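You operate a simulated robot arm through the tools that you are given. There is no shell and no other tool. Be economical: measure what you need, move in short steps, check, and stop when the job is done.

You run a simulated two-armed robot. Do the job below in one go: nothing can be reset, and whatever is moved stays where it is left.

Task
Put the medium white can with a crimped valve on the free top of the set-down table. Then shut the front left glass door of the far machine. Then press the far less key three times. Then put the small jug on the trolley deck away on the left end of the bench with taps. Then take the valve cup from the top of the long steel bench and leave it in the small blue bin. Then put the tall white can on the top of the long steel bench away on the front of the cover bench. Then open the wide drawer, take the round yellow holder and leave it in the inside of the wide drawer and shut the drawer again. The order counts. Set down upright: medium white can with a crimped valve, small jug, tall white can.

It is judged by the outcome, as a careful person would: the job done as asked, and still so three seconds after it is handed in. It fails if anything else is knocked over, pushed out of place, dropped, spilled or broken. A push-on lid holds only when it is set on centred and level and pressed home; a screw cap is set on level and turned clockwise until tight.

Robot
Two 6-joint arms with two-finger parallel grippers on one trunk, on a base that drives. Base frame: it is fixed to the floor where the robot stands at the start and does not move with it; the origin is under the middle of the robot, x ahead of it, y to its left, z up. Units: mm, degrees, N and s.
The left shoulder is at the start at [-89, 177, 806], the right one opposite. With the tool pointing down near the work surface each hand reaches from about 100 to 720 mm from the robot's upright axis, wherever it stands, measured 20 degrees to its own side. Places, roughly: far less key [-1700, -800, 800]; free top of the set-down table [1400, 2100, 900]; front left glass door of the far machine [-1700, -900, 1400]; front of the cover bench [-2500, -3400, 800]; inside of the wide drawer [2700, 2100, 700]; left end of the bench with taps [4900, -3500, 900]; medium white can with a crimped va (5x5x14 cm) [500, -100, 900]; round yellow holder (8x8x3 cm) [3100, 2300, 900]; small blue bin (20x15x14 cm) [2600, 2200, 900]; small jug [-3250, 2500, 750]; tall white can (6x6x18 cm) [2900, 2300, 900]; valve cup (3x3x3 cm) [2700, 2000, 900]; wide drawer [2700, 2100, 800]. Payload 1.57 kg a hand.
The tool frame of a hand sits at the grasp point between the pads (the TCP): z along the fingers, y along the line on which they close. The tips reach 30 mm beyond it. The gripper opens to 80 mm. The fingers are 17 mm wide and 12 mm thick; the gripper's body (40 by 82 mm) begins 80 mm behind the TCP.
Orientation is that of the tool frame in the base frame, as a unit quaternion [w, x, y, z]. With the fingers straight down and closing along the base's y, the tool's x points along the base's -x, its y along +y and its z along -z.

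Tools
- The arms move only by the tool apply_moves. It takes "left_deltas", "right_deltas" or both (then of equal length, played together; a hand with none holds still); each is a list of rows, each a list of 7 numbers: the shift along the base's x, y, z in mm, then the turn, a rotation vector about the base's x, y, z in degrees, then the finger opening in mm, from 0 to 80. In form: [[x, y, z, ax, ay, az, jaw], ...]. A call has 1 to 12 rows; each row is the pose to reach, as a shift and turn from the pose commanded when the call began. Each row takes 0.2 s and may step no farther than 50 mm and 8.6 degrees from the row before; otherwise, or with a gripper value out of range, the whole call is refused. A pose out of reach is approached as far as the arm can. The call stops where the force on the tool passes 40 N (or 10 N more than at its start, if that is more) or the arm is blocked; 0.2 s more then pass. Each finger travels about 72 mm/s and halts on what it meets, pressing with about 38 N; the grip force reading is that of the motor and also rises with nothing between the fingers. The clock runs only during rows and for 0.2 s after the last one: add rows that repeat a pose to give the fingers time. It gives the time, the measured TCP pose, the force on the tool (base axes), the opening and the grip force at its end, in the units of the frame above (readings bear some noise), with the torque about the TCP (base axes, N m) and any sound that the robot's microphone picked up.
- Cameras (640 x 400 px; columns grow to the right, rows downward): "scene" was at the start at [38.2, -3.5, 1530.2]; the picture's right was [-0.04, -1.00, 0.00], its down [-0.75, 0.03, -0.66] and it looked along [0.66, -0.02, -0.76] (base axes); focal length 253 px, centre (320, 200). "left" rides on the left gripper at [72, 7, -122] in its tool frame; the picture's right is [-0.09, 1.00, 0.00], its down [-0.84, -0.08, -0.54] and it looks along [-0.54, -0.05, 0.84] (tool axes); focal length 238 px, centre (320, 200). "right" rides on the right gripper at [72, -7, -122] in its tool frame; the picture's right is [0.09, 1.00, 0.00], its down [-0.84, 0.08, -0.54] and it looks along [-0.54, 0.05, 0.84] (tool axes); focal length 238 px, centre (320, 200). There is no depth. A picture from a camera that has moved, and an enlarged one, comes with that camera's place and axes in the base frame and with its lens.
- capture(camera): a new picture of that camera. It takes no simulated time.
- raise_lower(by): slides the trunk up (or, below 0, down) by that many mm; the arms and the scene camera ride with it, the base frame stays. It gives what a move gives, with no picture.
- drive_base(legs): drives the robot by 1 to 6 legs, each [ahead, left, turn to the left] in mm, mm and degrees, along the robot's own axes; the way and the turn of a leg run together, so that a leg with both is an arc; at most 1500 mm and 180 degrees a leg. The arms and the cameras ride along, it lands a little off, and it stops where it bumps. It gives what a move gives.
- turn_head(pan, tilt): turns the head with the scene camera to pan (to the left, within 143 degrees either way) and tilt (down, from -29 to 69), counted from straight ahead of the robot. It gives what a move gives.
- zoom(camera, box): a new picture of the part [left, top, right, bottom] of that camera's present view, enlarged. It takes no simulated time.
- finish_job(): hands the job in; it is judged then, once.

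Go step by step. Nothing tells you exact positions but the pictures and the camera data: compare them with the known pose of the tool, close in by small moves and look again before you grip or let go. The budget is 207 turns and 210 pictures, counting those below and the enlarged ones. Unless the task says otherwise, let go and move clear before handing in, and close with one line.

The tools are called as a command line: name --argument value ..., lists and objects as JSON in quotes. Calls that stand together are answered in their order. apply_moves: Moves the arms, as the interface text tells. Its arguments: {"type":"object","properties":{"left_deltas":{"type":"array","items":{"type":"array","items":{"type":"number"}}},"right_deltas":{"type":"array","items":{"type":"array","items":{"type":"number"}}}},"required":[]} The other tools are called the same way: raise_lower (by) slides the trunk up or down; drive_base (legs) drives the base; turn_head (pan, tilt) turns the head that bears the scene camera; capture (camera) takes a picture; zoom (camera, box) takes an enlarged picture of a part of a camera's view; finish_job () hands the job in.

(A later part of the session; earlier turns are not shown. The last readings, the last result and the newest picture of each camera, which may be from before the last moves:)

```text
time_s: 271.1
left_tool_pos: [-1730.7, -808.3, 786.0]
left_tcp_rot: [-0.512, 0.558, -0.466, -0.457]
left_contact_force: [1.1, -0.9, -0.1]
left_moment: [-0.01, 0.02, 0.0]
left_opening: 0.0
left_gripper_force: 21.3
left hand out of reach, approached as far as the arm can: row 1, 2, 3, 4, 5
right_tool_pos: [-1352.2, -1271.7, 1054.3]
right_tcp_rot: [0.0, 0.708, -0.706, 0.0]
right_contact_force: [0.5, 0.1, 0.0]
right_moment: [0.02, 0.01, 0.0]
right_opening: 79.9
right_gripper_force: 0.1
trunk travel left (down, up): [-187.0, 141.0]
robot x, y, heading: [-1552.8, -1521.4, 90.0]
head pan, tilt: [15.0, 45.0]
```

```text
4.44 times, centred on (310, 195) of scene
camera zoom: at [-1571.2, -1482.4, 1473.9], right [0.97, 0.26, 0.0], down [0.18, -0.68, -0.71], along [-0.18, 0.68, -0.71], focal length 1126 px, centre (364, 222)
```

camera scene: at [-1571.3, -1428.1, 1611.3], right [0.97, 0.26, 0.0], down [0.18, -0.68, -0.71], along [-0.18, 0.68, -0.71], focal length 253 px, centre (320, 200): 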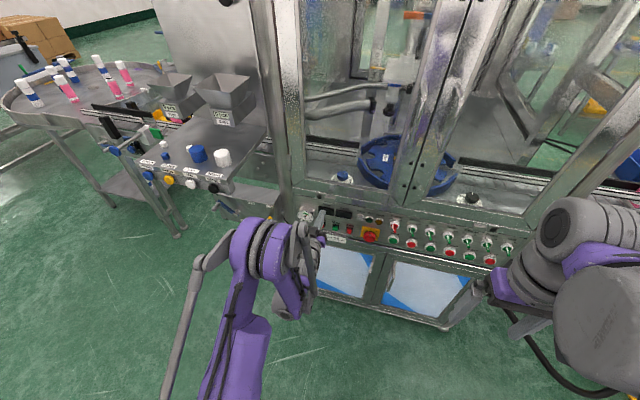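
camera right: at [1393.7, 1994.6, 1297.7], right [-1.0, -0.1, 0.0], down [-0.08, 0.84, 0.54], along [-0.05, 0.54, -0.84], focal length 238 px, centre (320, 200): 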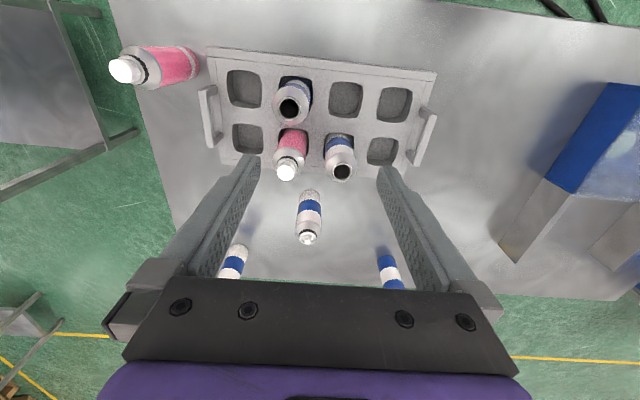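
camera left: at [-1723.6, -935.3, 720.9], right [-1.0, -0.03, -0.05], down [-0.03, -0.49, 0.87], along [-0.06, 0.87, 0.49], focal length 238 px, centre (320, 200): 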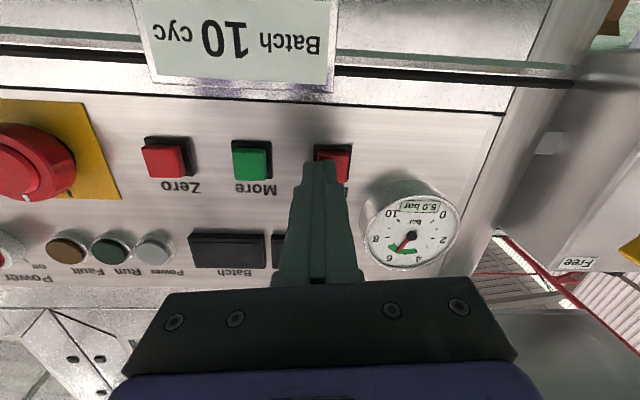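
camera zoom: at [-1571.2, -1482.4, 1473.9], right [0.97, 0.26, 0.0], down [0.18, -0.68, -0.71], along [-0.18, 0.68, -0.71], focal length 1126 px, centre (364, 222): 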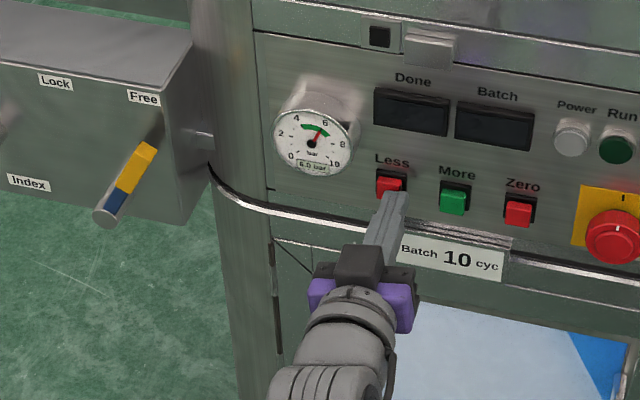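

apply_moves --left_deltas '[[-8, 0, -2, 0, 0, 0, 0], [-9, 4, -3, 0, 0, 0, 0], [-9, 8, -3, 0, 0, 0, 0], [-9, 12, -3, 0, 0, 0, 0], [-9, 16, -3, 0, 0, 0, 0]]'

capture --camera "left"

zoom --camera "scene" --box '[250, 150, 370, 240]'

```text
time_s: 271.9
left_tool_pos: [-1731.8, -805.5, 781.5]
left_tcp_rot: [-0.511, 0.559, -0.466, -0.457]
left_contact_force: [-2.5, -18.9, -1.3]
left_moment: [0.06, -0.12, 0.06]
left_opening: 0.0
left_gripper_force: 21.6
left hand out of reach, approached as far as the arm can: row 1, 2, 3, 4
right_tool_pos: [-1351.0, -1275.1, 1054.6]
right_tcp_rot: [0.0, 0.708, -0.706, 0.0]
right_contact_force: [0.2, -0.2, -0.6]
right_moment: [0.0, 0.03, 0.0]
right_opening: 79.8
right_gripper_force: 0.0
trunk travel left (down, up): [-187.0, 141.0]
robot x, y, heading: [-1550.4, -1526.1, 90.5]
head pan, tilt: [15.0, 45.0]
heard: click
stopped in row 4 (left hand): the force on the tool passed its limit at 44 N (the readings are from after the stop); the commanded pose is now the measured one
```

```text
128 pictures are left
camera left: at [-1725.7, -932.0, 717.5], right [-1.0, -0.04, -0.05], down [-0.03, -0.49, 0.87], along [-0.06, 0.87, 0.49], focal length 238 px, centre (320, 200)
```

left: 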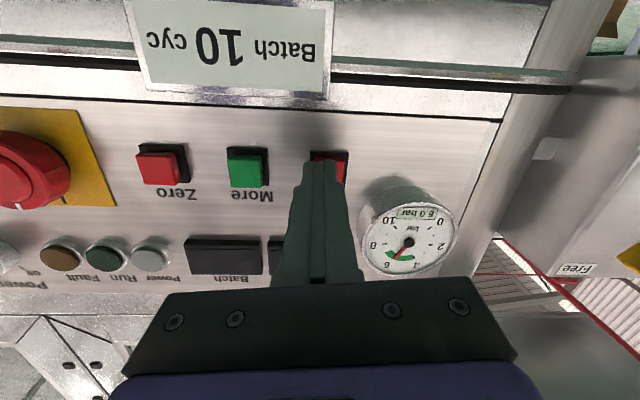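

```text
4.44 times, centred on (310, 195) of scene
camera zoom: at [-1571.2, -1484.8, 1474.0], right [0.96, 0.26, 0.0], down [0.19, -0.68, -0.71], along [-0.19, 0.68, -0.71], focal length 1126 px, centre (364, 222)
```

zoom: 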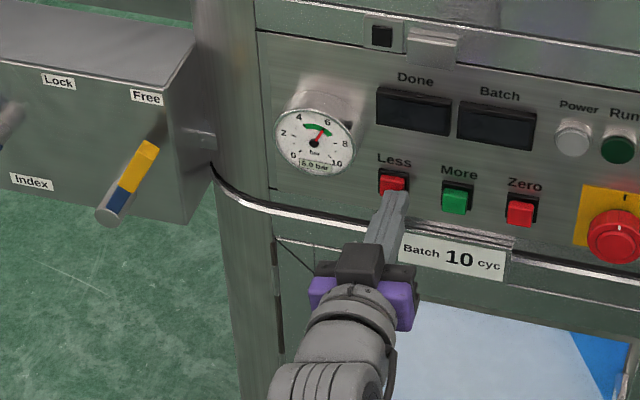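

Click heard: that's one press. I'll back off and then press again the same way.

apply_moves --left_deltas '[[0, -8, 0, 0, 0, 0, 0], [0, -15, 0, 0, 0, 0, 0], [0, -15, 0, 0, 0, 0, 0]]'

```text
time_s: 272.7
left_tool_pos: [-1732.0, -819.7, 782.2]
left_tcp_rot: [-0.512, 0.559, -0.467, -0.455]
left_contact_force: [0.4, 0.9, 0.6]
left_moment: [0.0, 0.03, 0.0]
left_opening: 0.0
left_gripper_force: 21.8
right_tool_pos: [-1350.3, -1274.3, 1054.8]
right_tcp_rot: [0.0, 0.708, -0.706, 0.0]
right_contact_force: [-1.0, 0.0, 0.4]
right_moment: [0.0, -0.01, -0.04]
right_opening: 79.7
right_gripper_force: 0.0
trunk travel left (down, up): [-187.0, 141.0]
robot x, y, heading: [-1551.9, -1519.4, 90.3]
head pan, tilt: [15.0, 45.0]
```

apply_moves --left_deltas '[[0, 6, 0, 0, 0, 0, 0], [0, 10, 0, 0, 0, 0, 0], [0, 14, 0, 0, 0, 0, 0], [0, 18, 0, 0, 0, 0, 0], [0, 22, 0, 0, 0, 0, 0]]'

apply_moves --left_deltas '[[0, -8, 0, 0, 0, 0, 0], [0, -15, 0, 0, 0, 0, 0], [0, -15, 0, 0, 0, 0, 0]]'

```text
time_s: 273.8
left_tool_pos: [-1732.3, -805.3, 781.9]
left_tcp_rot: [-0.511, 0.56, -0.468, -0.455]
left_contact_force: [0.1, -20.3, 0.6]
left_moment: [0.17, -0.1, 0.0]
left_opening: 0.0
left_gripper_force: 21.1
right_tool_pos: [-1350.2, -1275.9, 1055.2]
right_tcp_rot: [0.0, 0.71, -0.705, 0.0]
right_contact_force: [0.3, -0.6, 0.1]
right_moment: [-0.02, -0.01, -0.01]
right_opening: 80.0
right_gripper_force: 0.0
trunk travel left (down, up): [-187.0, 141.0]
robot x, y, heading: [-1554.9, -1523.0, 90.1]
head pan, tilt: [15.0, 45.0]
heard: click
stopped in row 5 (left hand): the force on the tool passed its limit at 45 N (the readings are from after the stop); the commanded pose is now the measured one
```

```text
time_s: 274.6
left_tool_pos: [-1732.0, -818.5, 781.1]
left_tcp_rot: [-0.511, 0.56, -0.469, -0.454]
left_contact_force: [-0.2, 0.5, 0.3]
left_moment: [0.01, -0.02, 0.02]
left_opening: 0.1
left_gripper_force: 21.3
right_tool_pos: [-1351.2, -1273.6, 1054.6]
right_tcp_rot: [0.001, 0.709, -0.706, 0.0]
right_contact_force: [-0.9, 0.4, 0.4]
right_moment: [-0.04, 0.03, 0.0]
right_opening: 79.8
right_gripper_force: 0.1
trunk travel left (down, up): [-187.0, 141.0]
robot x, y, heading: [-1549.8, -1517.4, 90.1]
head pan, tilt: [15.0, 45.0]
```

Two clicks so far. Now the third and last press, then I'll back the hand well away.

apply_moves --left_deltas '[[0, 6, 0, 0, 0, 0, 0], [0, 10, 0, 0, 0, 0, 0], [0, 14, 0, 0, 0, 0, 0], [0, 18, 0, 0, 0, 0, 0], [0, 22, 0, 0, 0, 0, 0]]'

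apply_moves --left_deltas '[[0, -10, 0, 0, 0, 0, 0], [0, -20, 0, 0, 0, 0, 0], [0, -20, 0, 0, 0, 0, 0]]'

drive_base --legs '[[-400, 0, 0]]'

turn_head --pan 10 --tilt 25

capture --camera "scene"

```text
time_s: 275.6
left_tool_pos: [-1731.4, -806.3, 780.8]
left_tcp_rot: [-0.51, 0.56, -0.469, -0.454]
left_contact_force: [0.1, -22.2, 2.4]
left_moment: [0.26, -0.14, -0.05]
left_opening: 0.1
left_gripper_force: 21.3
right_tool_pos: [-1352.0, -1275.8, 1055.3]
right_tcp_rot: [0.0, 0.709, -0.705, -0.001]
right_contact_force: [0.2, -0.3, 0.3]
right_moment: [0.01, -0.01, -0.04]
right_opening: 79.9
right_gripper_force: 0.1
trunk travel left (down, up): [-187.0, 141.0]
robot x, y, heading: [-1550.9, -1524.2, 90.4]
head pan, tilt: [15.0, 45.0]
heard: click
stopped in row 5 (left hand): the force on the tool passed its limit at 46 N (the readings are from after the stop); the commanded pose is now the measured one
```

```text
time_s: 276.4
left_tool_pos: [-1731.1, -822.7, 778.6]
left_tcp_rot: [-0.509, 0.561, -0.469, -0.454]
left_contact_force: [1.0, 0.2, 0.9]
left_moment: [0.0, 0.0, -0.02]
left_opening: 0.0
left_gripper_force: 21.2
right_tool_pos: [-1351.1, -1273.0, 1054.9]
right_tcp_rot: [0.0, 0.709, -0.706, -0.001]
right_contact_force: [0.2, -1.1, 0.2]
right_moment: [-0.03, -0.03, -0.04]
right_opening: 80.0
right_gripper_force: 0.1
trunk travel left (down, up): [-187.0, 141.0]
robot x, y, heading: [-1552.6, -1522.5, 90.3]
head pan, tilt: [15.0, 45.0]
```

```text
time_s: 278.9
left_tool_pos: [-1731.3, -1228.3, 779.6]
left_tcp_rot: [-0.51, 0.561, -0.469, -0.453]
left_contact_force: [-0.8, -0.7, 0.1]
left_moment: [-0.01, -0.02, 0.0]
left_opening: 0.1
left_gripper_force: 21.2
right_tool_pos: [-1349.4, -1679.7, 1055.4]
right_tcp_rot: [0.0, 0.709, -0.705, 0.0]
right_contact_force: [0.1, -0.6, -0.4]
right_moment: [-0.03, 0.02, -0.05]
right_opening: 80.0
right_gripper_force: 0.0
trunk travel left (down, up): [-187.0, 141.0]
robot x, y, heading: [-1552.3, -1929.4, 90.6]
head pan, tilt: [15.0, 45.0]
```

```text
time_s: 279.7
left_tool_pos: [-1731.0, -1228.5, 779.2]
left_tcp_rot: [-0.509, 0.56, -0.469, -0.454]
left_contact_force: [0.7, 0.1, -0.2]
left_moment: [0.0, -0.01, 0.02]
left_opening: 0.0
left_gripper_force: 21.3
right_tool_pos: [-1349.9, -1678.4, 1055.1]
right_tcp_rot: [0.0, 0.709, -0.706, -0.001]
right_contact_force: [0.5, -0.2, 0.3]
right_moment: [0.02, 0.03, -0.02]
right_opening: 80.0
right_gripper_force: 0.1
trunk travel left (down, up): [-187.0, 141.0]
robot x, y, heading: [-1550.6, -1925.6, 90.5]
head pan, tilt: [10.0, 25.0]
```

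```text
126 pictures are left
camera scene: at [-1564.4, -1876.3, 1504.4], right [0.98, 0.18, 0.0], down [0.08, -0.42, -0.91], along [-0.16, 0.89, -0.42], focal length 253 px, centre (320, 200)
```

scene: 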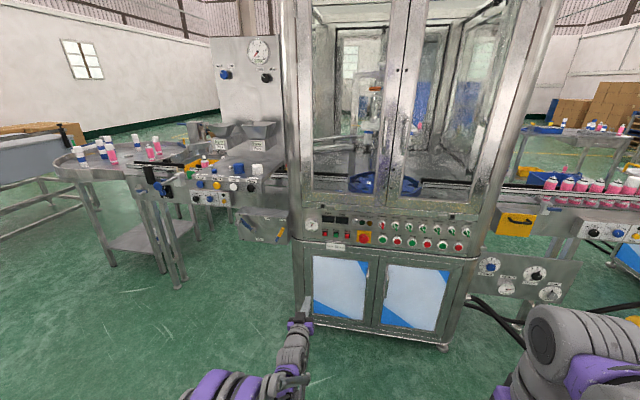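

Three clicks and the door is shut. Before driving on, I'll restore the left arm to tool-down and raise the trunk.

raise_lower --by 100

apply_moves --left_deltas '[[0, -15, 20, -8, 0, 0, 0], [0, -30, 40, -16, 0, 0, 0], [0, -45, 60, -24, 0, 0, 0], [0, -60, 80, -32, 0, 0, 0], [0, -75, 100, -40, 0, 0, 0], [0, -90, 120, -48, 0, 0, 0], [0, -105, 140, -56, 0, 0, 20], [0, -120, 160, -64, 0, 0, 40], [0, -135, 180, -72, 0, 0, 60], [0, -150, 200, -80, 0, 0, 80], [0, -165, 220, -85, 0, 0, 80], [0, -165, 220, -85, 0, 0, 80]]'

capture --camera "scene"

```text
time_s: 281.1
left_tool_pos: [-1730.3, -1227.7, 879.3]
left_tcp_rot: [-0.51, 0.56, -0.47, -0.453]
left_contact_force: [-0.2, -0.7, 0.4]
left_moment: [-0.02, -0.01, 0.0]
left_opening: 0.0
left_gripper_force: 21.8
right_tool_pos: [-1348.8, -1679.6, 1154.3]
right_tcp_rot: [0.0, 0.709, -0.705, 0.0]
right_contact_force: [-0.3, -0.2, -0.1]
right_moment: [-0.01, -0.04, 0.01]
right_opening: 80.1
right_gripper_force: 0.0
trunk travel left (down, up): [-287.0, 41.0]
robot x, y, heading: [-1551.2, -1928.0, 90.5]
head pan, tilt: [10.0, 25.0]
```

```text
time_s: 283.7
left_tool_pos: [-1794.9, -1407.5, 1097.8]
left_tcp_rot: [-0.111, 0.749, -0.651, 0.059]
left_contact_force: [-0.3, 0.5, 0.5]
left_moment: [-0.03, 0.0, -0.02]
left_opening: 80.1
left_gripper_force: 0.0
left hand out of reach, approached as far as the arm can: row 1, 2, 3, 4, 5, 6, 7, 8, 9, 10, 11, 12
right_tool_pos: [-1348.9, -1678.6, 1153.5]
right_tcp_rot: [-0.001, 0.709, -0.705, 0.0]
right_contact_force: [0.2, 0.1, -0.1]
right_moment: [0.0, -0.01, 0.0]
right_opening: 80.2
right_gripper_force: 0.1
trunk travel left (down, up): [-287.0, 41.0]
robot x, y, heading: [-1550.0, -1931.8, 90.4]
head pan, tilt: [10.0, 25.0]
```

```text
125 pictures are left
camera scene: at [-1564.4, -1880.1, 1606.8], right [0.98, 0.18, 0.0], down [0.08, -0.42, -0.91], along [-0.16, 0.89, -0.42], focal length 253 px, centre (320, 200)
```

scene: 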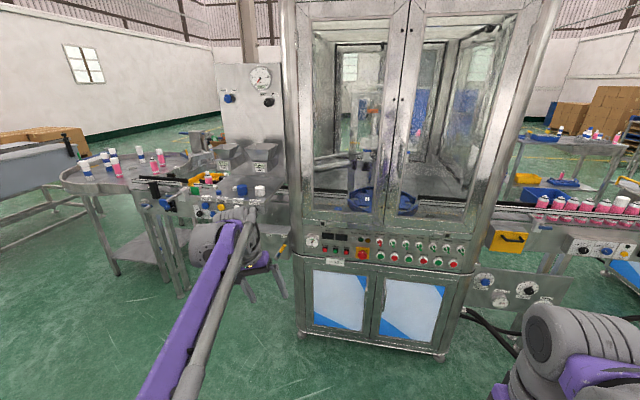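

The left arm is still in the low-elbow posture. I'll use the same fix: stretch up, then sweep forward and down, correcting the tool tilt on the way.

apply_moves --left_deltas '[[0, -10, 45, -1, 3, -2, 60], [0, -20, 90, -2, 7, -4, 60], [0, -30, 135, -4, 11, -6, 60], [0, -40, 180, -4, 13.8, -7.9, 60], [0, -50, 225, -4, 13.8, -7.9, 60], [0, -60, 270, -4, 13.8, -7.9, 60], [0, -60, 315, -4, 13.8, -7.9, 60], [0, -60, 360, -4, 13.8, -7.9, 60], [0, -60, 400, -4, 13.8, -7.9, 60], [0, -60, 400, -4, 13.8, -7.9, 60]]'

apply_moves --left_deltas '[[0, 20, -45, 0, 0, 0, 60], [0, 40, -90, 0, 0, 0, 60], [0, 60, -135, 0, 0, 0, 60], [0, 80, -180, 0, 0, 0, 60], [0, 100, -225, 0, 0, 0, 60], [0, 120, -270, 0, 0, 0, 60], [0, 140, -315, 0, 0, 0, 60], [0, 150, -360, 0, 0, 0, 60], [0, 150, -405, 0, 0, 0, 60], [0, 150, -450, 0, 0, 0, 60], [0, 120, -475, 0, 0, 0, 60], [0, 80, -490, 0, 0, 0, 60]]'

capture --camera "scene"

```text
time_s: 285.9
left_tool_pos: [-1809.9, -1539.9, 1344.7]
left_tcp_rot: [-0.108, 0.702, -0.702, 0.043]
left_contact_force: [0.6, 0.4, 0.2]
left_moment: [-0.04, -0.03, 0.05]
left_opening: 59.9
left_gripper_force: 0.1
left hand out of reach, approached as far as the arm can: row 1, 2, 3, 4, 5, 6, 7, 8, 9, 10
right_tool_pos: [-1348.7, -1677.5, 1153.8]
right_tcp_rot: [0.001, 0.709, -0.705, 0.0]
right_contact_force: [1.1, 0.7, -0.1]
right_moment: [-0.03, -0.02, 0.01]
right_opening: 80.0
right_gripper_force: 0.0
trunk travel left (down, up): [-287.0, 41.0]
robot x, y, heading: [-1548.3, -1931.1, 90.1]
head pan, tilt: [10.0, 25.0]
```

```text
time_s: 288.5
left_tool_pos: [-1812.6, -1461.5, 850.0]
left_tcp_rot: [0.114, -0.701, 0.702, -0.046]
left_contact_force: [-0.1, 0.8, -0.8]
left_moment: [-0.01, 0.0, -0.03]
left_opening: 59.8
left_gripper_force: 0.1
right_tool_pos: [-1348.5, -1679.6, 1154.1]
right_tcp_rot: [0.0, 0.709, -0.705, -0.001]
right_contact_force: [0.4, 0.1, -0.4]
right_moment: [0.0, -0.04, 0.02]
right_opening: 80.3
right_gripper_force: 0.1
trunk travel left (down, up): [-287.0, 41.0]
robot x, y, heading: [-1547.0, -1925.9, 90.0]
head pan, tilt: [10.0, 25.0]
```

```text
124 pictures are left
camera scene: at [-1564.4, -1881.4, 1606.8], right [0.98, 0.18, 0.0], down [0.08, -0.42, -0.91], along [-0.16, 0.89, -0.42], focal length 253 px, centre (320, 200)
```

scene: 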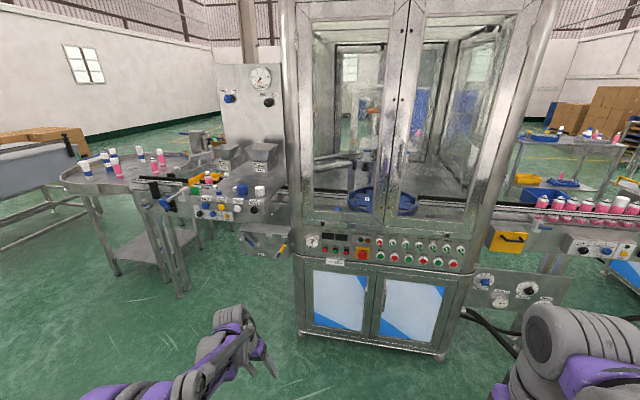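

The left arm is reachable again. I'll level the tool and tuck it.

apply_moves --left_deltas '[[5, -10, 40, -1.5, 4, 0, 80], [10, -20, 80, -3, 8, 0, 80], [20, -40, 120, -5.5, 13, 0, 80], [30, -60, 160, -5.5, 13, 0, 80], [35, -85, 200, -5.5, 13, 0, 80], [40, -110, 240, -5.5, 13, 0, 80], [45, -135, 280, -5.5, 13, 0, 80], [50, -160, 315, -5.5, 13, 0, 80], [50, -160, 315, -5.5, 13, 0, 80]]'

drive_base --legs '[[0, 1480, 0], [0, 600, 0]]'

turn_head --pan 0 --tilt 20

capture --camera "scene"

```text
time_s: 290.5
left_tool_pos: [-1796.6, -1622.5, 1153.3]
left_tcp_rot: [0.108, -0.702, 0.703, -0.04]
left_contact_force: [-0.6, 0.3, 0.3]
left_moment: [-0.04, -0.04, -0.02]
left_opening: 79.9
left_gripper_force: 0.1
left hand out of reach, approached as far as the arm can: row 1, 2, 3, 4, 5, 6, 7, 8, 9
right_tool_pos: [-1349.0, -1677.2, 1155.0]
right_tcp_rot: [-0.001, 0.709, -0.705, 0.001]
right_contact_force: [-0.3, -0.6, -0.3]
right_moment: [-0.03, -0.03, -0.02]
right_opening: 79.9
right_gripper_force: 0.1
trunk travel left (down, up): [-287.0, 41.0]
robot x, y, heading: [-1547.0, -1927.2, 90.4]
head pan, tilt: [10.0, 25.0]
```

```text
time_s: 308.8
left_tool_pos: [-3865.5, -1636.8, 1153.7]
left_tcp_rot: [-0.108, 0.704, -0.7, 0.04]
left_contact_force: [0.0, 0.9, -0.1]
left_moment: [-0.03, -0.03, 0.03]
left_opening: 80.1
left_gripper_force: 0.1
right_tool_pos: [-3418.6, -1689.7, 1153.8]
right_tcp_rot: [-0.001, 0.711, -0.703, 0.0]
right_contact_force: [0.1, 0.2, 0.0]
right_moment: [-0.01, -0.01, 0.03]
right_opening: 80.2
right_gripper_force: 0.1
trunk travel left (down, up): [-287.0, 41.0]
robot x, y, heading: [-3618.3, -1941.9, 90.7]
head pan, tilt: [10.0, 25.0]
```

```text
time_s: 309.5
left_tool_pos: [-3864.8, -1637.2, 1153.5]
left_tcp_rot: [-0.108, 0.704, -0.701, 0.041]
left_contact_force: [-0.9, 0.4, -0.3]
left_moment: [-0.01, 0.0, 0.02]
left_opening: 80.2
left_gripper_force: 0.0
right_tool_pos: [-3417.7, -1688.9, 1155.2]
right_tcp_rot: [0.0, 0.712, -0.703, 0.0]
right_contact_force: [-0.2, 0.2, -0.6]
right_moment: [0.02, -0.01, -0.03]
right_opening: 80.2
right_gripper_force: 0.1
trunk travel left (down, up): [-287.0, 41.0]
robot x, y, heading: [-3611.5, -1941.6, 90.4]
head pan, tilt: [0.0, 20.0]
```

```text
123 pictures are left
camera scene: at [-3614.5, -1890.2, 1614.8], right [1.0, 0.01, 0.0], down [0.0, -0.34, -0.94], along [-0.01, 0.94, -0.34], focal length 253 px, centre (320, 200)
```

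scene: 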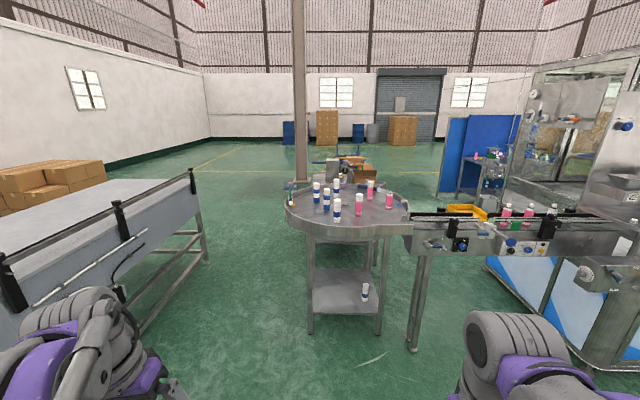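

The corridor between the grey bench (x<-5000) and the round table (x>-3800) is open. I'm going north through it at x≈-4400.

drive_base --legs '[[0, 780, 0], [1490, 0, 0], [1490, 0, 0]]'

turn_head --pan -40 --tilt 20

capture --camera "scene"

```text
time_s: 331.0
left_tool_pos: [-4767.3, 1357.9, 1154.8]
left_tcp_rot: [-0.109, 0.722, -0.682, 0.038]
left_contact_force: [0.2, -0.1, 0.3]
left_moment: [0.01, -0.01, -0.04]
left_opening: 80.0
left_gripper_force: 0.2
right_tool_pos: [-4315.8, 1327.9, 1154.3]
right_tcp_rot: [0.0, 0.729, -0.685, 0.0]
right_contact_force: [-0.1, 0.2, -0.1]
right_moment: [0.04, 0.02, -0.02]
right_opening: 80.1
right_gripper_force: 0.0
trunk travel left (down, up): [-287.0, 41.0]
robot x, y, heading: [-4502.0, 1066.3, 93.5]
head pan, tilt: [0.0, 20.0]
```

```text
time_s: 332.0
left_tool_pos: [-4767.5, 1358.3, 1153.0]
left_tcp_rot: [-0.109, 0.722, -0.683, 0.037]
left_contact_force: [-1.1, -0.5, 0.3]
left_moment: [0.03, -0.04, 0.01]
left_opening: 80.1
left_gripper_force: 0.1
right_tool_pos: [-4316.8, 1328.5, 1153.8]
right_tcp_rot: [0.001, 0.729, -0.685, 0.0]
right_contact_force: [-0.1, -0.2, 0.4]
right_moment: [-0.03, 0.0, 0.02]
right_opening: 80.1
right_gripper_force: 0.2
trunk travel left (down, up): [-287.0, 41.0]
robot x, y, heading: [-4501.6, 1068.1, 93.6]
head pan, tilt: [-40.0, 20.0]
```

```text
122 pictures are left
camera scene: at [-4443.4, 1100.0, 1614.9], right [0.8, -0.59, 0.0], down [-0.2, -0.28, -0.94], along [0.56, 0.76, -0.34], focal length 253 px, centre (320, 200)
```

scene: 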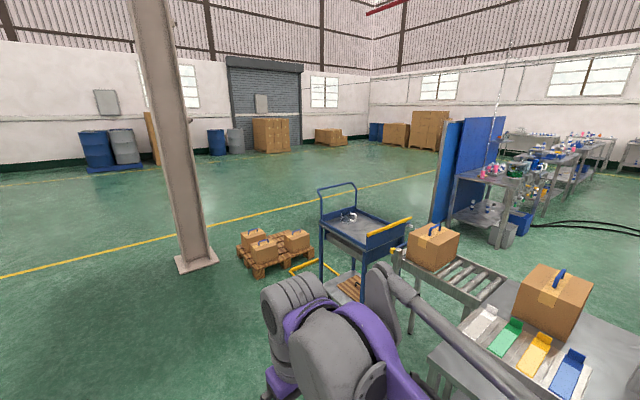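

The trolley is ahead-right, with the jug on its deck. I'll approach from the west side, facing +x.

drive_base --legs '[[1400, -80, 0], [0, 0, -93.6], [480, 0, 0]]'

turn_head --pan 0 --tilt 35

capture --camera "scene"

```text
time_s: 345.5
left_tool_pos: [-3750.2, 2748.1, 1154.1]
left_tcp_rot: [0.048, -0.009, 0.993, -0.104]
left_contact_force: [-0.3, -0.1, 0.5]
left_moment: [-0.03, -0.02, -0.01]
left_opening: 79.7
left_gripper_force: 0.0
right_tool_pos: [-3795.7, 2300.3, 1153.9]
right_tcp_rot: [0.0, -0.012, 1.0, 0.0]
right_contact_force: [0.4, -1.1, -0.4]
right_moment: [0.02, -0.03, 0.02]
right_opening: 79.9
right_gripper_force: 0.0
trunk travel left (down, up): [-287.0, 41.0]
robot x, y, heading: [-4050.7, 2497.6, 1.3]
head pan, tilt: [-40.0, 20.0]
```

```text
time_s: 346.6
left_tool_pos: [-3750.2, 2749.2, 1153.5]
left_tcp_rot: [0.049, -0.01, 0.993, -0.105]
left_contact_force: [-0.3, -0.6, 0.1]
left_moment: [0.01, -0.03, -0.02]
left_opening: 79.9
left_gripper_force: 0.0
right_tool_pos: [-3796.2, 2299.7, 1152.7]
right_tcp_rot: [-0.001, -0.011, 1.0, 0.0]
right_contact_force: [-0.5, -0.4, 0.2]
right_moment: [-0.01, 0.0, 0.0]
right_opening: 79.8
right_gripper_force: 0.1
trunk travel left (down, up): [-287.0, 41.0]
robot x, y, heading: [-4053.9, 2495.4, 1.2]
head pan, tilt: [0.0, 35.0]
```

```text
121 pictures are left
camera scene: at [-4003.1, 2495.1, 1591.0], right [0.02, -1.0, 0.0], down [-0.57, -0.01, -0.82], along [0.82, 0.02, -0.57], focal length 253 px, centre (320, 200)
```

scene: 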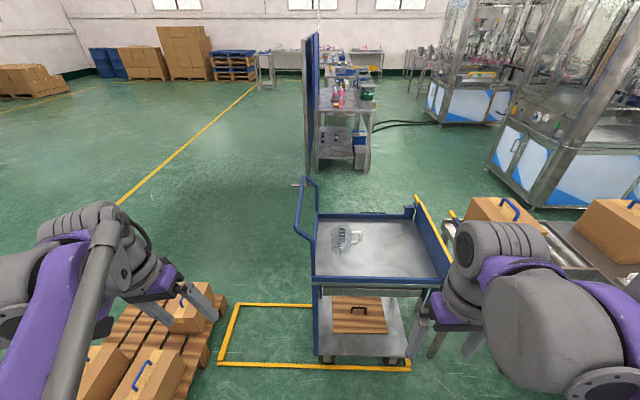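

zoom --camera "scene" --box '[290, 200, 460, 306]'

capture --camera "right"

capture --camera "left"

```text
3.76 times, centred on (375, 253) of scene
camera zoom: at [-4003.1, 2495.1, 1591.0], right [0.02, -1.0, 0.0], down [-0.57, -0.01, -0.82], along [0.82, 0.02, -0.57], focal length 954 px, centre (113, 0)
```

zoom: 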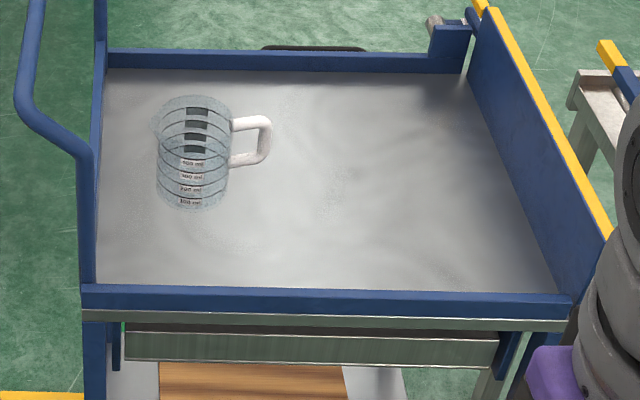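

```text
119 pictures are left
camera right: at [-3868.6, 2291.9, 1277.0], right [-0.12, 0.99, 0.0], down [0.83, 0.1, 0.54], along [0.54, 0.06, -0.84], focal length 238 px, centre (320, 200)
```

right: 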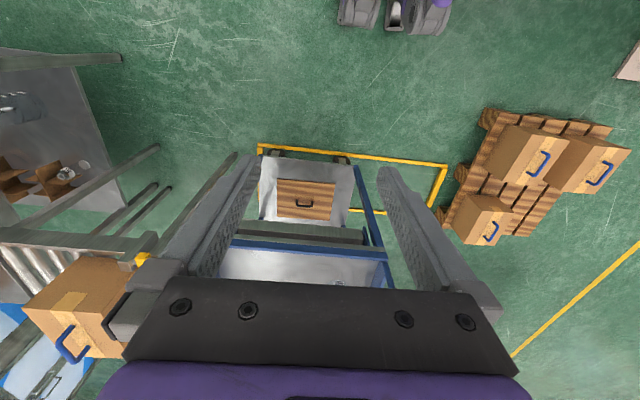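

```text
118 pictures are left
camera left: at [-3834.0, 2777.8, 1263.3], right [0.08, 0.98, -0.2], down [0.78, 0.06, 0.62], along [0.62, -0.21, -0.76], focal length 238 px, centre (320, 200)
```

left: 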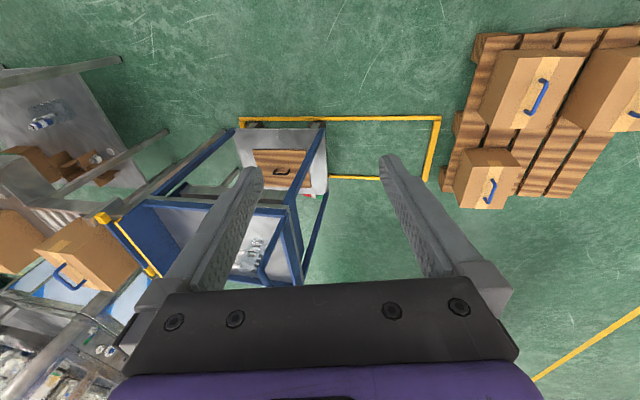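

The jug is clear plastic, about 80 mm across, with its handle toward -y. I'll grip its wall on the +y side with the right hand, so first I'm moving closer for a better measurement.

drive_base --legs '[[260, 65, -1.2]]'

turn_head --pan 0 --tilt 50

capture --camera "scene"

capture --camera "right"

```text
time_s: 348.5
left_tool_pos: [-3482.2, 2808.5, 1154.2]
left_tcp_rot: [0.047, 0.002, 0.993, -0.105]
left_contact_force: [0.2, 0.7, 0.5]
left_moment: [-0.04, -0.03, -0.04]
left_opening: 80.0
left_gripper_force: 0.1
right_tool_pos: [-3540.5, 2362.1, 1153.8]
right_tcp_rot: [0.001, 0.0, 1.0, 0.0]
right_contact_force: [0.5, -0.5, 0.9]
right_moment: [0.02, 0.0, -0.02]
right_opening: 79.8
right_gripper_force: 0.1
trunk travel left (down, up): [-287.0, 41.0]
robot x, y, heading: [-3792.1, 2561.1, -0.1]
head pan, tilt: [0.0, 35.0]
```

```text
time_s: 349.2
left_tool_pos: [-3482.9, 2810.1, 1153.2]
left_tcp_rot: [0.048, 0.003, 0.993, -0.105]
left_contact_force: [0.0, 0.4, -0.4]
left_moment: [0.01, 0.01, 0.0]
left_opening: 80.1
left_gripper_force: 0.1
right_tool_pos: [-3540.2, 2362.2, 1155.4]
right_tcp_rot: [0.0, -0.001, 1.0, 0.0]
right_contact_force: [-1.2, 0.1, -0.5]
right_moment: [0.01, -0.01, -0.02]
right_opening: 80.1
right_gripper_force: 0.1
trunk travel left (down, up): [-287.0, 41.0]
robot x, y, heading: [-3787.8, 2560.5, -0.3]
head pan, tilt: [0.0, 50.0]
```

```text
117 pictures are left
camera scene: at [-3753.2, 2561.9, 1569.3], right [0.0, -1.0, 0.0], down [-0.77, 0.0, -0.64], along [0.64, 0.0, -0.77], focal length 253 px, centre (320, 200)
```

scene: 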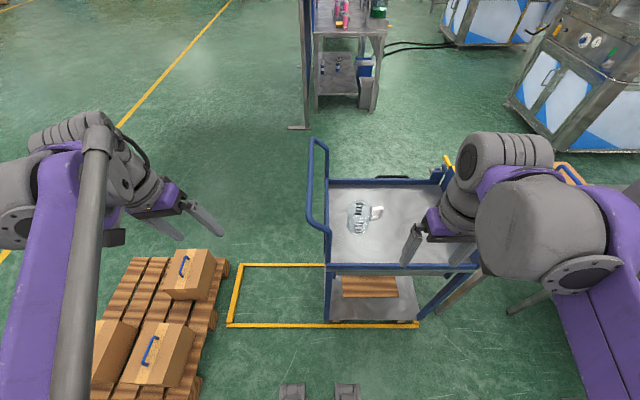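

```text
116 pictures are left
camera right: at [-3612.8, 2355.4, 1277.0], right [-0.09, 1.0, 0.0], down [0.84, 0.08, 0.54], along [0.54, 0.05, -0.84], focal length 238 px, centre (320, 200)
```

right: 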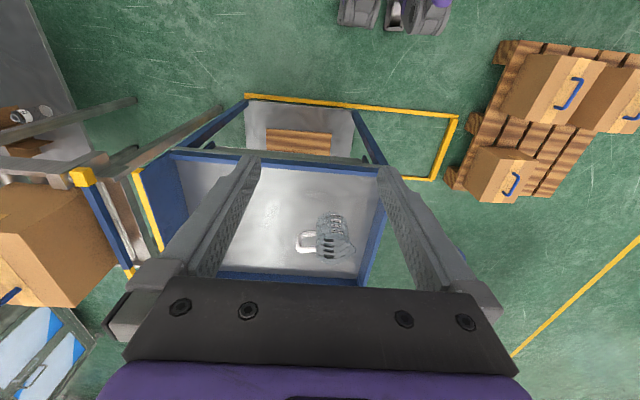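

zoom --camera "scene" --box '[300, 170, 440, 270]'

zoom --camera "right" --box '[260, 180, 400, 280]'

```text
4.00 times, centred on (370, 220) of scene
camera zoom: at [-3753.2, 2561.9, 1569.3], right [0.0, -1.0, 0.0], down [-0.77, 0.0, -0.64], along [0.64, 0.0, -0.77], focal length 1013 px, centre (120, 120)
```

zoom: 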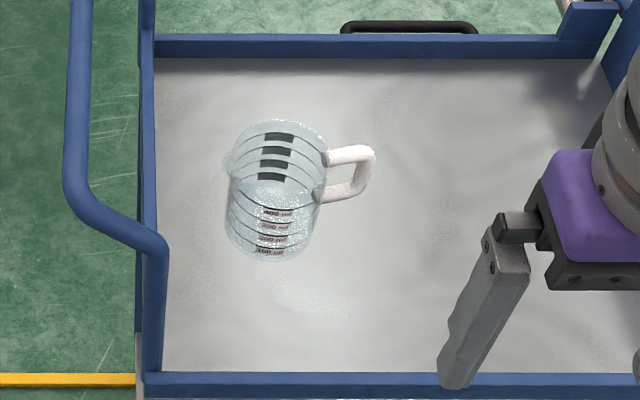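

```text
4.00 times, centred on (330, 230) of right
camera zoom: at [-3612.8, 2355.4, 1277.0], right [-0.09, 1.0, 0.0], down [0.84, 0.08, 0.54], along [0.54, 0.05, -0.84], focal length 953 px, centre (280, 80)
```

zoom: 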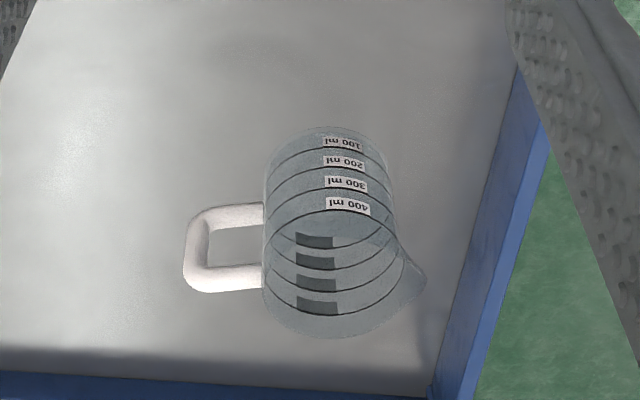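

The spout is on the +y side and the handle on -y, so I'll pinch the near-right wall with the tool yawed -45°. The jug centre is (-3211, 2423), with rim z≈865 and base ≈765.

apply_moves --right_deltas '[[38, 4, -18, 0, 0, -5.6, 80], [76, 8, -36, 0, 0, -11.2, 80], [114, 12, -54, 0, 0, -16.9, 80], [151, 16, -72, 0, 0, -22.5, 80], [189, 20, -90, 0, 0, -28.1, 80], [226, 24, -108, 0, 0, -33.8, 80], [264, 28, -126, 0, 0, -39.4, 80], [301, 33, -144, 0, 0, -45, 80], [301, 33, -144, 0, 0, -45, 80]]'

capture --camera "right"

capture --camera "scene"

```text
time_s: 351.2
left_tool_pos: [-3483.7, 2810.2, 1152.1]
left_tcp_rot: [0.047, 0.003, 0.993, -0.106]
left_contact_force: [1.2, 0.9, 0.6]
left_moment: [0.0, 0.0, 0.01]
left_opening: 80.0
left_gripper_force: 0.0
right_tool_pos: [-3239.6, 2395.6, 1012.2]
right_tcp_rot: [0.0, 0.383, 0.924, 0.0]
right_contact_force: [0.8, -0.1, 0.1]
right_moment: [0.01, -0.01, -0.02]
right_opening: 79.7
right_gripper_force: 0.0
trunk travel left (down, up): [-287.0, 41.0]
robot x, y, heading: [-3789.8, 2564.0, 0.3]
head pan, tilt: [0.0, 50.0]
```

```text
113 pictures are left
camera right: at [-3295.1, 2442.3, 1134.2], right [0.64, 0.77, 0.0], down [0.65, -0.54, 0.54], along [0.42, -0.35, -0.84], focal length 238 px, centre (320, 200)
```

right: 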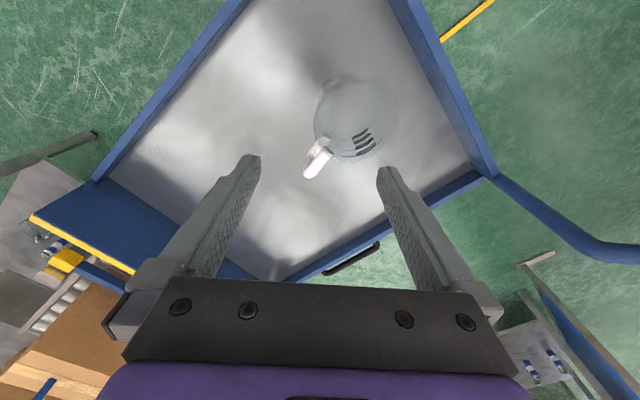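

```text
112 pictures are left
camera scene: at [-3754.3, 2561.9, 1569.3], right [0.0, -1.0, 0.0], down [-0.77, 0.0, -0.64], along [0.64, 0.0, -0.77], focal length 253 px, centre (320, 200)
```

scene: 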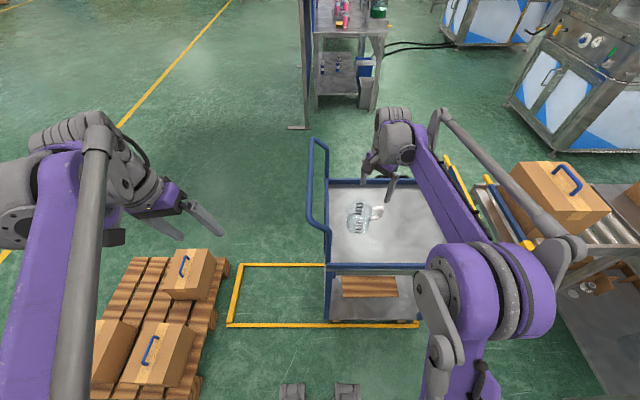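

apply_moves --right_deltas '[[-8, 6, -35, 0, 0, 0, 80], [-8, 6, -70, 0, 0, 0, 80], [-8, 6, -103, 0, 0, 0, 80], [-8, 6, -103, 0, 0, 0, 80]]'

capture --camera "right"

zoom --camera "scene" --box '[300, 120, 440, 270]'

```text
time_s: 352.2
left_tool_pos: [-3482.7, 2808.4, 1153.4]
left_tcp_rot: [0.047, 0.003, 0.993, -0.105]
left_contact_force: [0.1, 0.3, 0.6]
left_moment: [0.02, 0.01, 0.0]
left_opening: 79.8
left_gripper_force: 0.0
right_tool_pos: [-3246.4, 2400.2, 905.8]
right_tcp_rot: [0.0, 0.382, 0.924, 0.0]
right_contact_force: [-0.2, -0.9, -0.1]
right_moment: [-0.02, 0.03, 0.02]
right_opening: 80.0
right_gripper_force: 0.0
trunk travel left (down, up): [-287.0, 41.0]
robot x, y, heading: [-3791.1, 2563.3, -0.1]
head pan, tilt: [0.0, 50.0]
```

```text
111 pictures are left
camera right: at [-3302.8, 2447.0, 1028.5], right [0.64, 0.77, 0.0], down [0.65, -0.54, 0.54], along [0.42, -0.35, -0.84], focal length 238 px, centre (320, 200)
```

right: 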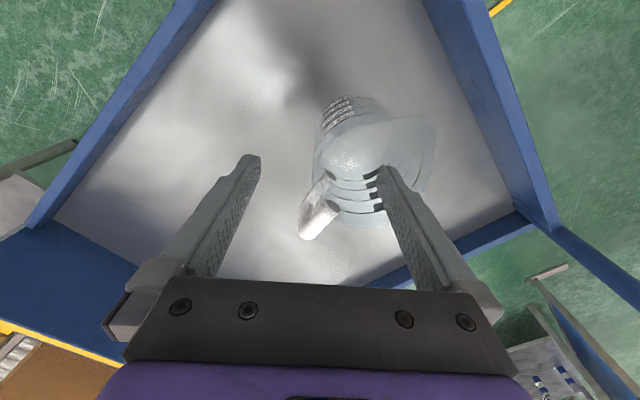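

```text
2.67 times, centred on (370, 195) of scene
camera zoom: at [-3753.6, 2562.0, 1569.3], right [0.0, -1.0, 0.0], down [-0.77, 0.0, -0.64], along [0.64, 0.0, -0.77], focal length 676 px, centre (187, 213)
```

zoom: 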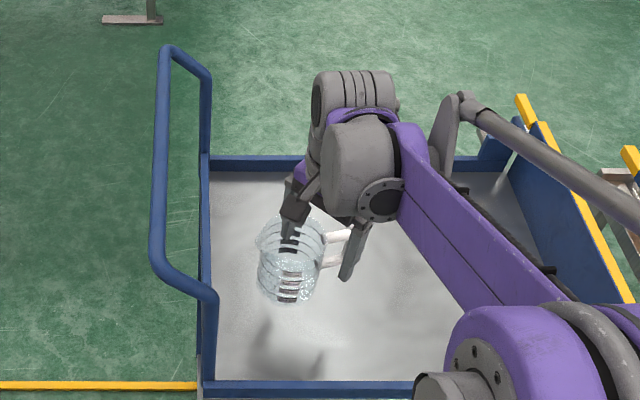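

The inner finger is over the jug's mouth and the outer finger is clear of the handle. I'll descend and pinch the wall.

apply_moves --right_deltas '[[1, 4, -25, 0, 0, 0, 80], [1, 4, -54, 0, 0, 0, 80], [1, 4, -54, 0, 0, 0, 60], [1, 4, -54, 0, 0, 0, 40], [1, 4, -54, 0, 0, 0, 20], [1, 4, -54, 0, 0, 0, 0], [1, 4, -54, 0, 0, 0, 0]]'

capture --camera "right"

zoom --camera "scene" --box '[300, 120, 440, 270]'

```text
time_s: 353.8
left_tool_pos: [-3481.8, 2808.2, 1153.3]
left_tcp_rot: [0.047, 0.002, 0.993, -0.105]
left_contact_force: [0.4, 0.3, -0.2]
left_moment: [-0.02, -0.02, 0.0]
left_opening: 79.9
left_gripper_force: 0.0
right_tool_pos: [-3245.4, 2405.9, 853.6]
right_tcp_rot: [-0.001, 0.382, 0.924, 0.0]
right_contact_force: [0.0, -0.4, -0.4]
right_moment: [-0.02, 0.01, 0.01]
right_opening: 3.0
right_gripper_force: 24.1
trunk travel left (down, up): [-287.0, 41.0]
robot x, y, heading: [-3787.2, 2561.2, -0.3]
head pan, tilt: [0.0, 50.0]
```

```text
109 pictures are left
camera right: at [-3300.6, 2452.0, 976.5], right [0.64, 0.77, 0.0], down [0.65, -0.54, 0.54], along [0.42, -0.35, -0.84], focal length 238 px, centre (320, 200)
```

right: 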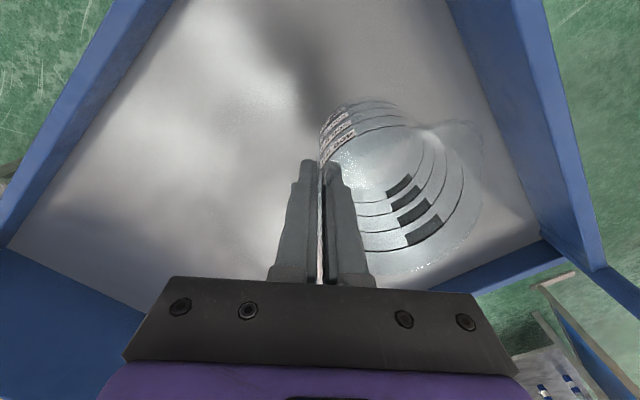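

```text
2.67 times, centred on (370, 195) of scene
camera zoom: at [-3753.2, 2561.9, 1569.3], right [0.0, -1.0, 0.0], down [-0.77, 0.0, -0.64], along [0.64, 0.0, -0.77], focal length 676 px, centre (187, 213)
```

zoom: 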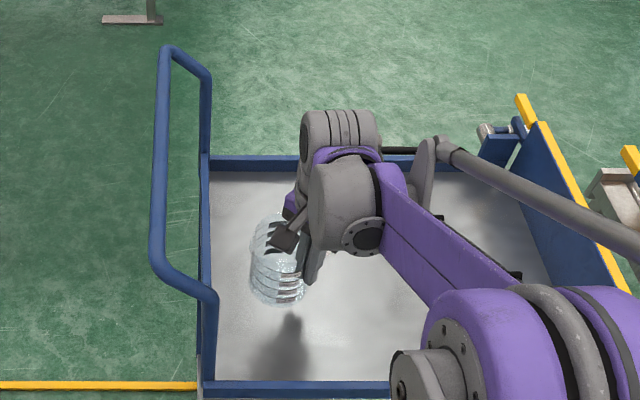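

Holding the jug's wall at 3 mm. I'll lift and check.

apply_moves --right_deltas '[[0, 0, 15, 0, 0, 0, 0], [0, 0, 40, 0, 0, 0, 0], [0, 0, 75, 0, 0, 0, 0], [0, 0, 115, 0, 0, 0, 0], [0, 0, 155, 0, 0, 0, 0], [0, 0, 195, 0, 0, 0, 0], [0, 0, 230, 0, 0, 0, 0], [-30, -10, 250, 0, 0, 0, 0], [-70, -20, 260, 0, 0, 0, 0]]'

capture --camera "right"

capture --camera "scene"

```text
time_s: 355.8
left_tool_pos: [-3483.6, 2809.2, 1153.4]
left_tcp_rot: [0.047, 0.002, 0.993, -0.105]
left_contact_force: [-0.3, -0.5, 0.2]
left_moment: [0.02, -0.01, 0.0]
left_opening: 80.4
left_gripper_force: 0.2
right_tool_pos: [-3318.6, 2385.2, 1111.9]
right_tcp_rot: [0.0, 0.383, 0.924, 0.0]
right_contact_force: [-1.7, 0.1, -0.8]
right_moment: [0.03, 0.0, -0.02]
right_opening: 2.6
right_gripper_force: 23.7
trunk travel left (down, up): [-287.0, 41.0]
robot x, y, heading: [-3785.6, 2563.0, 0.2]
head pan, tilt: [0.0, 50.0]
```

```text
107 pictures are left
camera right: at [-3374.6, 2431.7, 1235.0], right [0.64, 0.77, 0.0], down [0.65, -0.54, 0.54], along [0.42, -0.35, -0.84], focal length 238 px, centre (320, 200)
```

right: 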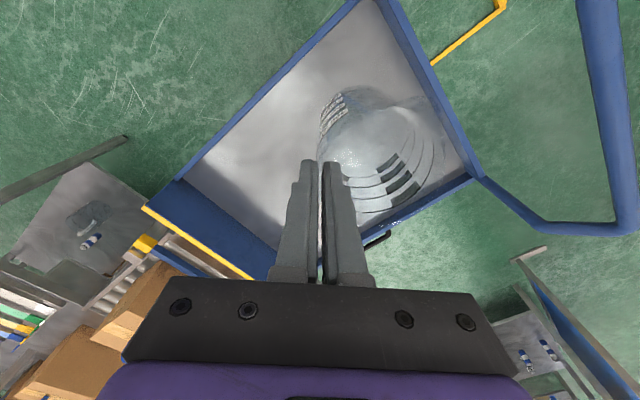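

```text
106 pictures are left
camera scene: at [-3755.1, 2561.8, 1569.2], right [0.0, -1.0, 0.0], down [-0.77, 0.0, -0.64], along [0.64, 0.0, -0.77], focal length 253 px, centre (320, 200)
```

scene: 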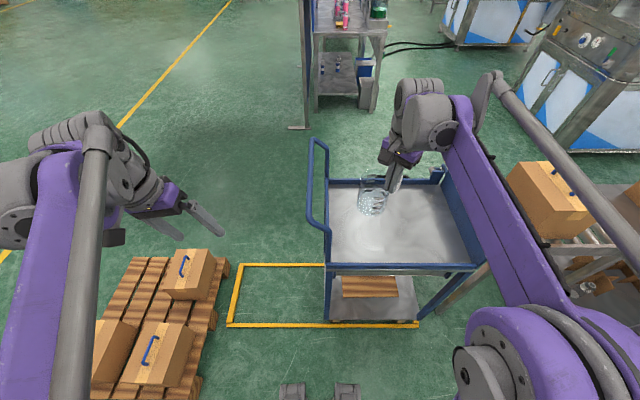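

The jug is secure. I'll tuck it in and retrace the west corridor south.

apply_moves --right_deltas '[[-40, 0, 10, 0, 0, 0, 0], [-80, 0, 20, 0, 0, 0, 0], [-120, 0, 20, 0, 0, 0, 0], [-120, 0, 20, 0, 0, 0, 0]]'

drive_base --legs '[[-690, 0, 0], [0, -1490, 0], [0, -1490, 0], [0, -1480, 0]]'

turn_head --pan 0 --tilt 20

capture --camera "scene"

```text
time_s: 356.8
left_tool_pos: [-3482.0, 2808.6, 1152.7]
left_tcp_rot: [0.046, 0.002, 0.993, -0.105]
left_contact_force: [1.2, -0.2, -1.9]
left_moment: [0.0, 0.05, 0.0]
left_opening: 80.1
left_gripper_force: 0.2
right_tool_pos: [-3437.9, 2386.1, 1131.5]
right_tcp_rot: [-0.001, 0.382, 0.924, 0.0]
right_contact_force: [0.7, -0.6, -1.3]
right_moment: [0.02, 0.06, 0.01]
right_opening: 2.6
right_gripper_force: 24.1
trunk travel left (down, up): [-287.0, 41.0]
robot x, y, heading: [-3789.0, 2564.1, -0.3]
head pan, tilt: [0.0, 50.0]
```

```text
time_s: 399.2
left_tool_pos: [-4272.5, -1679.6, 1153.3]
left_tcp_rot: [0.046, 0.008, 0.993, -0.104]
left_contact_force: [0.0, -1.1, 0.4]
left_moment: [0.01, 0.01, 0.01]
left_opening: 79.7
left_gripper_force: 0.0
right_tool_pos: [-4231.5, -2104.2, 1130.8]
right_tcp_rot: [0.0, 0.388, 0.922, 0.001]
right_contact_force: [-1.1, 0.2, -1.7]
right_moment: [-0.03, 0.02, -0.01]
right_opening: 2.6
right_gripper_force: 23.2
trunk travel left (down, up): [-287.0, 41.0]
robot x, y, heading: [-4585.4, -1923.2, -0.5]
head pan, tilt: [0.0, 50.0]
```

```text
time_s: 400.2
left_tool_pos: [-4272.0, -1679.8, 1153.2]
left_tcp_rot: [0.046, 0.008, 0.993, -0.106]
left_contact_force: [-0.1, -0.7, -0.4]
left_moment: [0.0, -0.01, 0.01]
left_opening: 79.8
left_gripper_force: 0.1
right_tool_pos: [-4232.5, -2105.1, 1130.2]
right_tcp_rot: [0.0, 0.388, 0.922, -0.001]
right_contact_force: [0.2, 0.3, -0.4]
right_moment: [-0.04, 0.0, 0.0]
right_opening: 2.8
right_gripper_force: 23.6
trunk travel left (down, up): [-287.0, 41.0]
robot x, y, heading: [-4583.2, -1922.0, -0.9]
head pan, tilt: [0.0, 20.0]
```

```text
105 pictures are left
camera scene: at [-4529.5, -1924.0, 1614.8], right [-0.01, -1.0, 0.0], down [-0.34, 0.0, -0.94], along [0.94, -0.01, -0.34], focal length 253 px, centre (320, 200)
```

scene: 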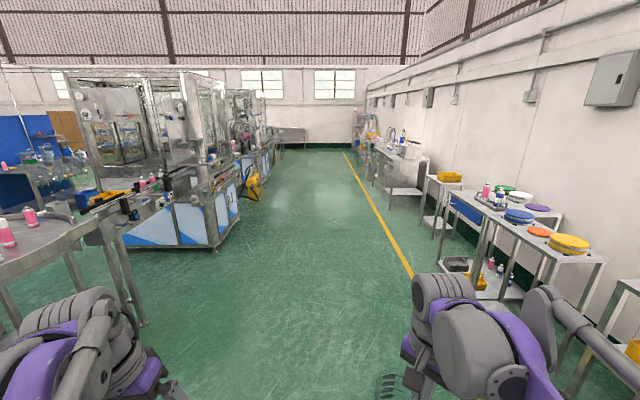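

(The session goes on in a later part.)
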